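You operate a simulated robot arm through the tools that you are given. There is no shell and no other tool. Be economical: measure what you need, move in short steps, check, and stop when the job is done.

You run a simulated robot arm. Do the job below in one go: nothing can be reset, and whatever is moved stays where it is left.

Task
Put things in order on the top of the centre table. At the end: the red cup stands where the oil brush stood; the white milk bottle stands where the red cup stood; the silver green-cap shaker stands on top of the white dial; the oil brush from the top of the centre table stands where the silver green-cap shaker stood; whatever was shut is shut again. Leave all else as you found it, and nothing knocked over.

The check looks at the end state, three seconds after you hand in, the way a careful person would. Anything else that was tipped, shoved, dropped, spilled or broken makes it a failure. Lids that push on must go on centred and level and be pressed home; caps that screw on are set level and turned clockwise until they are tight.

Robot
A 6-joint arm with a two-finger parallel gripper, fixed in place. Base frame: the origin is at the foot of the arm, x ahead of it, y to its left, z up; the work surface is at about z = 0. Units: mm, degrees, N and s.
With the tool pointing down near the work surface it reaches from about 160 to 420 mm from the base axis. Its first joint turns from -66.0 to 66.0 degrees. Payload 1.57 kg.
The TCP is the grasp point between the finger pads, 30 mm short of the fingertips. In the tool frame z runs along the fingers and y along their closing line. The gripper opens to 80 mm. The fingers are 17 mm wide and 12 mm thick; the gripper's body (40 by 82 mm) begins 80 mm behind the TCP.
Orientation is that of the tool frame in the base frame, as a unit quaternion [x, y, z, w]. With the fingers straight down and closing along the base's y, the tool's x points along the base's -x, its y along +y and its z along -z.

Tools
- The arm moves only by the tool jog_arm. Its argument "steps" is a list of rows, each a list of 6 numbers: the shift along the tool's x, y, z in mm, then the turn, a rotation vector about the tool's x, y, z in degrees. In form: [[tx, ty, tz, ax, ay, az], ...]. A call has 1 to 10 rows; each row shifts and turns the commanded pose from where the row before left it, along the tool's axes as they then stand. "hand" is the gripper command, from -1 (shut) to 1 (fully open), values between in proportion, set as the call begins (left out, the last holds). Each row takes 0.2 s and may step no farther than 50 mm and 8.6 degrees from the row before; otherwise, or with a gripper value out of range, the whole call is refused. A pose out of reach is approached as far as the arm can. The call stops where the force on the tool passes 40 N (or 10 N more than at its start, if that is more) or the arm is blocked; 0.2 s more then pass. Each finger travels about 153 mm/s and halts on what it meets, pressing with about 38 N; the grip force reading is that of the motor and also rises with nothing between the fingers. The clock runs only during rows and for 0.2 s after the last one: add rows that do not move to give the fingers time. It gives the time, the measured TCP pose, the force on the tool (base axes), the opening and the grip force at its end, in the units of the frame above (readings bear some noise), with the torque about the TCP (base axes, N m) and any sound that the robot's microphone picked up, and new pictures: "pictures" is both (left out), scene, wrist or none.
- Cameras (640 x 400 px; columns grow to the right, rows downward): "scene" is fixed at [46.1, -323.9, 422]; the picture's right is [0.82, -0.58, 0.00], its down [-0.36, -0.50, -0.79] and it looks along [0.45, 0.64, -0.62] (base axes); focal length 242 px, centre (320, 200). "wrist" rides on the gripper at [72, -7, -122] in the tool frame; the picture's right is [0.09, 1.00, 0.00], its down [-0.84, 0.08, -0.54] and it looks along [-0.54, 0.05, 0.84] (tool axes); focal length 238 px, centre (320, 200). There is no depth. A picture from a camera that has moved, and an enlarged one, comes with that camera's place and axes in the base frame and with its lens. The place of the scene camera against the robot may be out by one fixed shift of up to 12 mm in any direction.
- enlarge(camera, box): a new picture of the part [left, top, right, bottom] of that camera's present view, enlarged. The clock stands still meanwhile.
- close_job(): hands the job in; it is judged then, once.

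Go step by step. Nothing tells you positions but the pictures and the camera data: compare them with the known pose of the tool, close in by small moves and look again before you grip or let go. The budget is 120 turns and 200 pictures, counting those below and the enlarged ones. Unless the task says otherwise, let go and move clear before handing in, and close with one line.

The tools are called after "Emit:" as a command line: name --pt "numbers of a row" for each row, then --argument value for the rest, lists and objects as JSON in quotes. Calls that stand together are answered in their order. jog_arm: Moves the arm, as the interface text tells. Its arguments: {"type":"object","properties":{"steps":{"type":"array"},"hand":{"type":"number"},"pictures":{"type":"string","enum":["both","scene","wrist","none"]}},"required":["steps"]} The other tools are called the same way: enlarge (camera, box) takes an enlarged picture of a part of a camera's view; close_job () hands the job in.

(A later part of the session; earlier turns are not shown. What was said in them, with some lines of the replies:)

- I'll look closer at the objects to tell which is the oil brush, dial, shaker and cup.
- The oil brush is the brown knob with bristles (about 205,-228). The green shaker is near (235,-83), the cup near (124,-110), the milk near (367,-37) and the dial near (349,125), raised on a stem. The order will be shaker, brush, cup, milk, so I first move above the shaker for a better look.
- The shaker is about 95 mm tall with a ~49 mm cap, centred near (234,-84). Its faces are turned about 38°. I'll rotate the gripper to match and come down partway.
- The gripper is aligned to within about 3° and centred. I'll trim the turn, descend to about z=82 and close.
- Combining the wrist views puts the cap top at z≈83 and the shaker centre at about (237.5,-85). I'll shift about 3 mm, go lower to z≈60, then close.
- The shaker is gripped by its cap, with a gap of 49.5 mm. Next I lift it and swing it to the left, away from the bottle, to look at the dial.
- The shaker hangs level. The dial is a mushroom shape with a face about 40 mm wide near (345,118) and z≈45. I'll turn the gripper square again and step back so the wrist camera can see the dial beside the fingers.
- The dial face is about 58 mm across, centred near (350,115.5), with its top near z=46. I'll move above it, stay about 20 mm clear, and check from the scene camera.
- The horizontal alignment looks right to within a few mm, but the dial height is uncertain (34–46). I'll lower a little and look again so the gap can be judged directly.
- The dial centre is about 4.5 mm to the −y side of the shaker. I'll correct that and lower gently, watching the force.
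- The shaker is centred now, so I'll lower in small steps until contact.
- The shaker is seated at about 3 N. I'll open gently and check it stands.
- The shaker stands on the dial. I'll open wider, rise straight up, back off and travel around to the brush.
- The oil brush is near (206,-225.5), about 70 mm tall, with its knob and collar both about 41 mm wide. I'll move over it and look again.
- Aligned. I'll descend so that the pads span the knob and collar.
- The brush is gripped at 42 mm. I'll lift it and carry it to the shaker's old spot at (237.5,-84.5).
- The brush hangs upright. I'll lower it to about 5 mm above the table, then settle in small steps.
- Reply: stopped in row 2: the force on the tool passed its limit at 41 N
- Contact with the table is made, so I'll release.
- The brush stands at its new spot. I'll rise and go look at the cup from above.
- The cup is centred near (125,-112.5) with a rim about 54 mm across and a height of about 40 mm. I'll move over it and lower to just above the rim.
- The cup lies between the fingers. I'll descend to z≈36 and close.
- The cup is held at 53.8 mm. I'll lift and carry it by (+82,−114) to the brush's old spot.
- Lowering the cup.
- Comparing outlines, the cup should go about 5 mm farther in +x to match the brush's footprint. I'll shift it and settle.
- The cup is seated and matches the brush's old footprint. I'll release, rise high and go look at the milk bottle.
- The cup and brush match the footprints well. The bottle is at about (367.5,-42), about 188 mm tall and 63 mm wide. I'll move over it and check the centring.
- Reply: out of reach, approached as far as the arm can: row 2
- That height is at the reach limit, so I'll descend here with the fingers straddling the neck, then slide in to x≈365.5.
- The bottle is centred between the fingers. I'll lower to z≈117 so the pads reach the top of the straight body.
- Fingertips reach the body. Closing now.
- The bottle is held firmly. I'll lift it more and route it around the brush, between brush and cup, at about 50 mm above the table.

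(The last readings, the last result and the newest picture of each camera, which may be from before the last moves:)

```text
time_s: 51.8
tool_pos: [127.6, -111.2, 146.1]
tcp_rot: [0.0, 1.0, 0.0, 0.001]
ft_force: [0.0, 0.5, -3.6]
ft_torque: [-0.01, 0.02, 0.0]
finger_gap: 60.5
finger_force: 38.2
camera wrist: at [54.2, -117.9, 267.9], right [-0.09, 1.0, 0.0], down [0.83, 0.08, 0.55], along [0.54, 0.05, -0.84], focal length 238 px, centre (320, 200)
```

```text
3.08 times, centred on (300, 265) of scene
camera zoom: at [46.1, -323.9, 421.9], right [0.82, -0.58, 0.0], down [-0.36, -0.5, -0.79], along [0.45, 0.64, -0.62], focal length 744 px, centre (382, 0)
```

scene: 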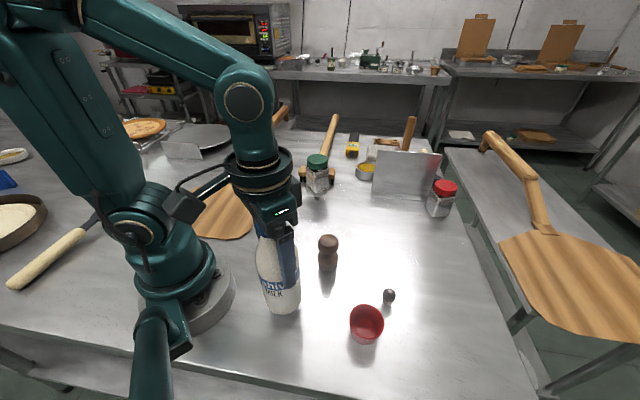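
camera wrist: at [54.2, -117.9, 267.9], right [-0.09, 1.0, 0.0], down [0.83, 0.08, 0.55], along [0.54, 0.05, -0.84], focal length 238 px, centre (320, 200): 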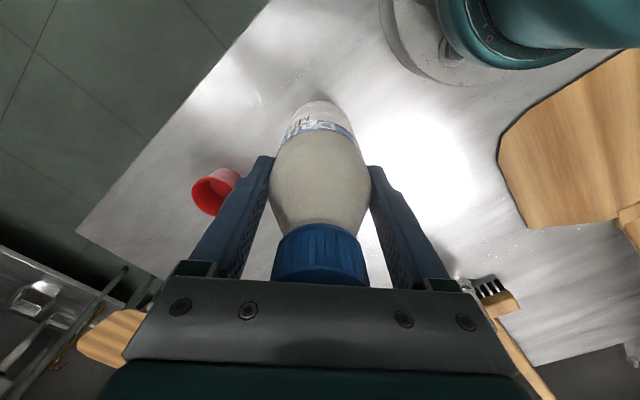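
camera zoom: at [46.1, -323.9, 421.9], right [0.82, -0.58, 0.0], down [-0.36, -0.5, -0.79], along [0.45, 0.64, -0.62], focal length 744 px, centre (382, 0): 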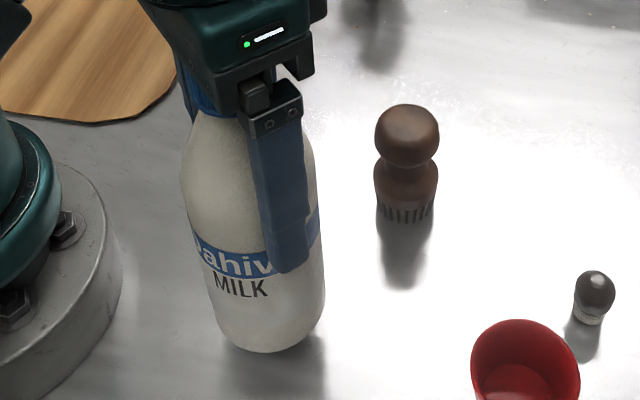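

Lowering toward the table.

Emit:
jog_arm --pt "0 0 10 0 0 0" --pt "0 0 8 0 0 0" --pt "0 0 6 0 0 0" --pt "0 0 0 0 0 0" --hand -1 --pictures "none"

Emit:
enlarge --camera "scene" --box '[240, 200, 360, 330]'

```text
time_s: 52.8
tool_pos: [126.8, -112.9, 123.2]
tcp_rot: [-0.001, 1.0, 0.001, 0.002]
ft_force: [-0.4, -0.9, -3.4]
ft_torque: [-0.03, 0.0, 0.02]
finger_gap: 60.1
finger_force: 38.4
```

```text
3.08 times, centred on (300, 265) of scene
camera zoom: at [46.1, -323.9, 421.9], right [0.82, -0.58, 0.0], down [-0.36, -0.5, -0.79], along [0.45, 0.64, -0.62], focal length 744 px, centre (382, 0)
```

zoom: 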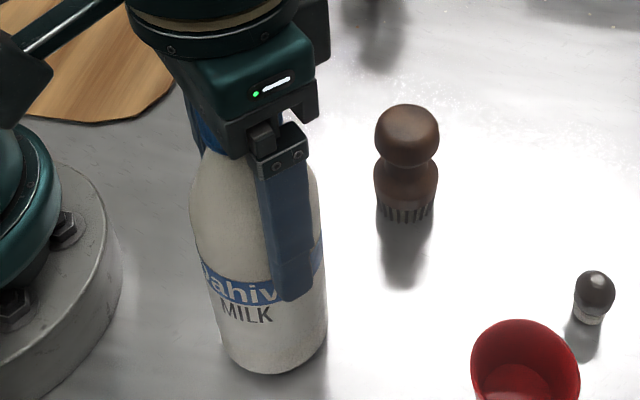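

Position matches. Settling in small steps.

Emit:
jog_arm --pt "0 0 2 0 0 0" --pt "0 0 1.5 0 0 0" --pt "0 0 0 0 0 0" --hand -1 --pictures "none"

Emit:
jog_arm --pt "0 0 0.7 0 0 0" --pt "0 0 0 0 0 0" --pictures "none"

Emit:
jog_arm --pt "0 0 0.6 0 0 0" --pt "0 0 0 0 0 0" --pictures "none"

```text
time_s: 53.5
tool_pos: [127.2, -113.4, 120.2]
tcp_rot: [-0.001, 1.0, 0.0, 0.002]
ft_force: [1.1, 0.0, -5.0]
ft_torque: [-0.04, 0.0, 0.02]
finger_gap: 60.2
finger_force: 37.5
```

```text
time_s: 54.1
tool_pos: [127.3, -114.0, 119.5]
tcp_rot: [0.0, 1.0, 0.0, 0.002]
ft_force: [-0.1, 0.6, -4.0]
ft_torque: [0.0, -0.01, 0.01]
finger_gap: 60.2
finger_force: 38.0
```

```text
time_s: 54.8
tool_pos: [127.6, -112.9, 118.9]
tcp_rot: [-0.001, 1.0, 0.0, 0.002]
ft_force: [1.0, 0.1, -4.3]
ft_torque: [-0.01, 0.08, 0.02]
finger_gap: 60.2
finger_force: 38.3
```

Emit:
jog_arm --pt "0 0 0.7 0 0 0" --pt "0 0 0 0 0 0" --hand -1 --pictures "none"

Emit:
jog_arm --pt "0 0 0.5 0 0 0" --pt "0 0 0 0 0 0" --pictures "none"

```text
time_s: 55.4
tool_pos: [127.1, -113.4, 117.3]
tcp_rot: [-0.001, 1.0, 0.0, 0.001]
ft_force: [0.8, -0.3, -3.9]
ft_torque: [0.0, 0.04, 0.01]
finger_gap: 60.5
finger_force: 38.3
```

```text
time_s: 56.0
tool_pos: [128.2, -113.0, 117.7]
tcp_rot: [-0.001, 1.0, 0.0, 0.002]
ft_force: [-3.5, 5.7, 14.3]
ft_torque: [0.52, 0.11, 0.05]
finger_gap: 60.2
finger_force: 38.1
```

The bottle has touched down. I'll release and check.

Emit:
jog_arm --pt "0 0 0 0 0 0" --pt "0 0 0 0 0 0" --pt "0 0 0 0 0 0" --hand 1

Emit:
jog_arm --pt "0 0 -10 0 0 0" --pt "0 0 -25 0 0 0" --pt "0 0 -25 0 0 0" --pt "0 0 -25 0 0 0" --pt "0 0 -25 0 0 0" --pt "0 0 -15 0 0 0" --pt "0 0 0 0 0 0"

```text
time_s: 56.8
tool_pos: [127.7, -114.2, 117.0]
tcp_rot: [-0.002, 1.0, 0.0, 0.001]
ft_force: [0.8, 0.0, 0.3]
ft_torque: [0.0, 0.01, 0.01]
finger_gap: 80.2
finger_force: 0.1
camera wrist: at [55.0, -119.1, 239.3], right [-0.09, 1.0, 0.0], down [0.83, 0.08, 0.55], along [0.54, 0.05, -0.84], focal length 238 px, centre (320, 200)
```

scene: 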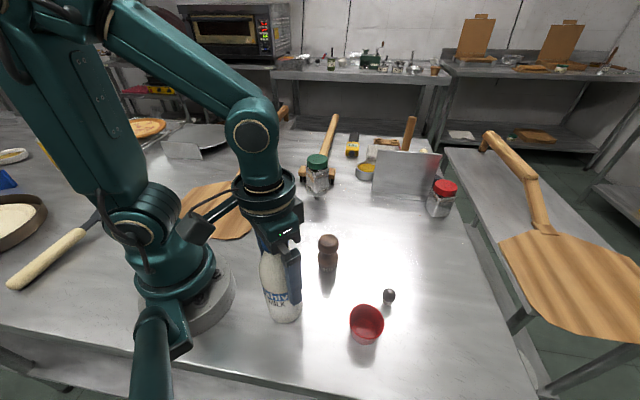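
wrist: 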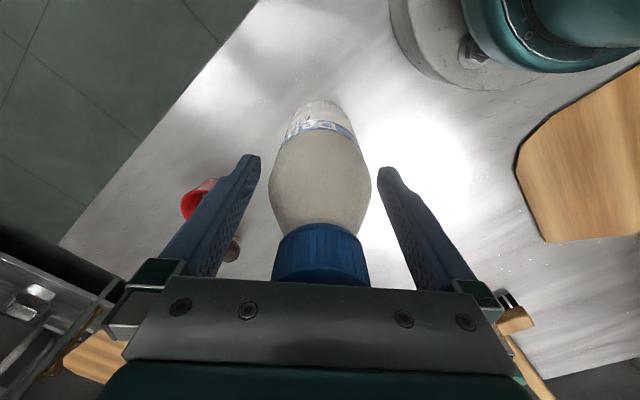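

```text
time_s: 58.4
tool_pos: [127.6, -113.6, 243.2]
tcp_rot: [0.0, 1.0, 0.0, 0.002]
ft_force: [0.0, 0.3, 0.4]
ft_torque: [-0.02, -0.02, 0.0]
finger_gap: 80.0
finger_force: 0.1
camera wrist: at [55.1, -118.7, 365.1], right [-0.09, 1.0, 0.0], down [0.83, 0.08, 0.54], along [0.54, 0.05, -0.84], focal length 238 px, centre (320, 200)
```

scene: 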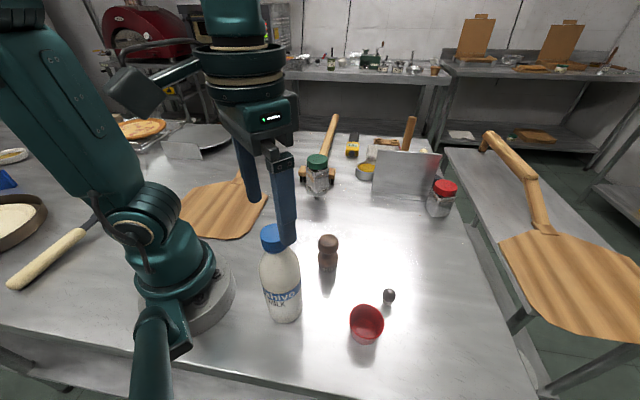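
wrist: 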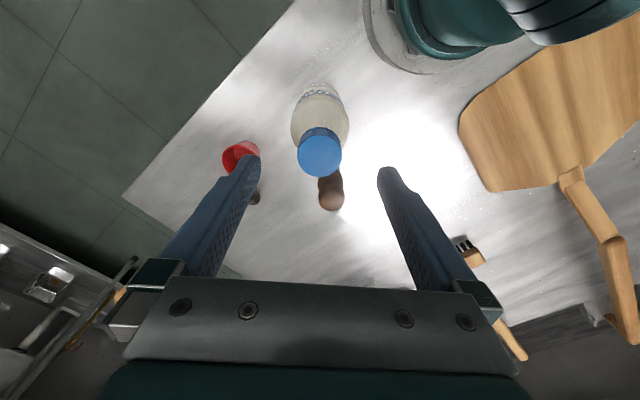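

The bottle stands upright and the fingers are above it. I'll move clear and inspect everything once more.

Emit:
jog_arm --pt "-40 10 0 0 0 0" --pt "-40 30 0 0 0 0" --pt "-20 35 0 0 0 0" --pt "0 0 0 0 0 0" --pictures "scene"

Emit:
enlarge --camera "scene" --box '[240, 130, 440, 350]'

Emit:
enlarge --camera "scene" --box '[280, 140, 360, 210]'

```text
time_s: 59.4
tool_pos: [228.4, -34.7, 243.1]
tcp_rot: [0.001, 1.0, 0.0, 0.001]
ft_force: [0.2, -0.1, -0.2]
ft_torque: [-0.02, -0.01, -0.02]
finger_gap: 80.0
finger_force: 0.0
```

scene: 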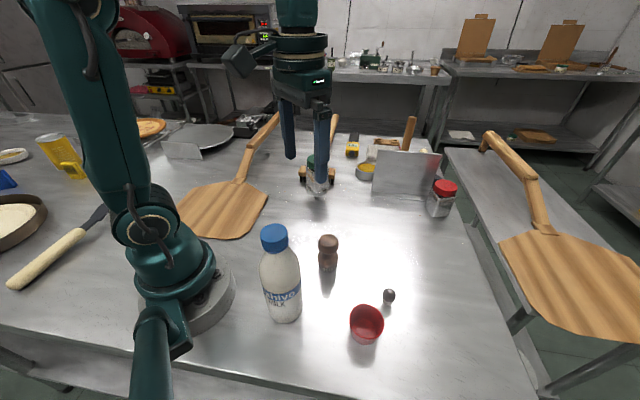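

```text
1.82 times, centred on (340, 240) of scene
camera zoom: at [46.1, -323.9, 422.0], right [0.82, -0.58, 0.0], down [-0.36, -0.5, -0.79], along [0.45, 0.64, -0.62], focal length 440 px, centre (284, 127)
```

zoom: 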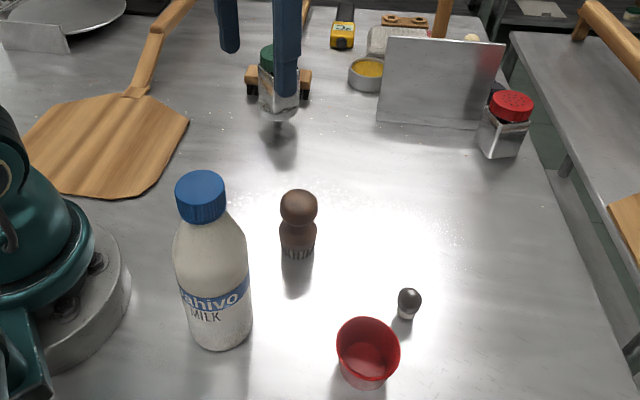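

```text
5.71 times, centred on (320, 175) of scene
camera zoom: at [46.1, -323.9, 422.0], right [0.82, -0.58, 0.0], down [-0.36, -0.5, -0.79], along [0.45, 0.64, -0.62], focal length 1381 px, centre (320, 343)
```

zoom: 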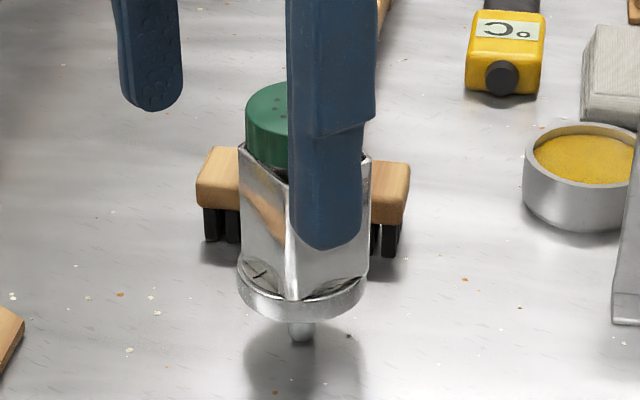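

The red cup, oil brush and milk bottle stand upright in their new places, and the green-cap shaker stands on the white dial. Nothing else looks moved and the arm is clear, so I'm handing in.

Emit:
close_job

```text
The job is handed in.
```

The job is handed in: the cup, brush, bottle and shaker were all upright in their assigned places, with the oil brush an estimated 3–8 mm off the shaker's exact old spot. Nothing needed opening or shutting, and nothing else looked moved.
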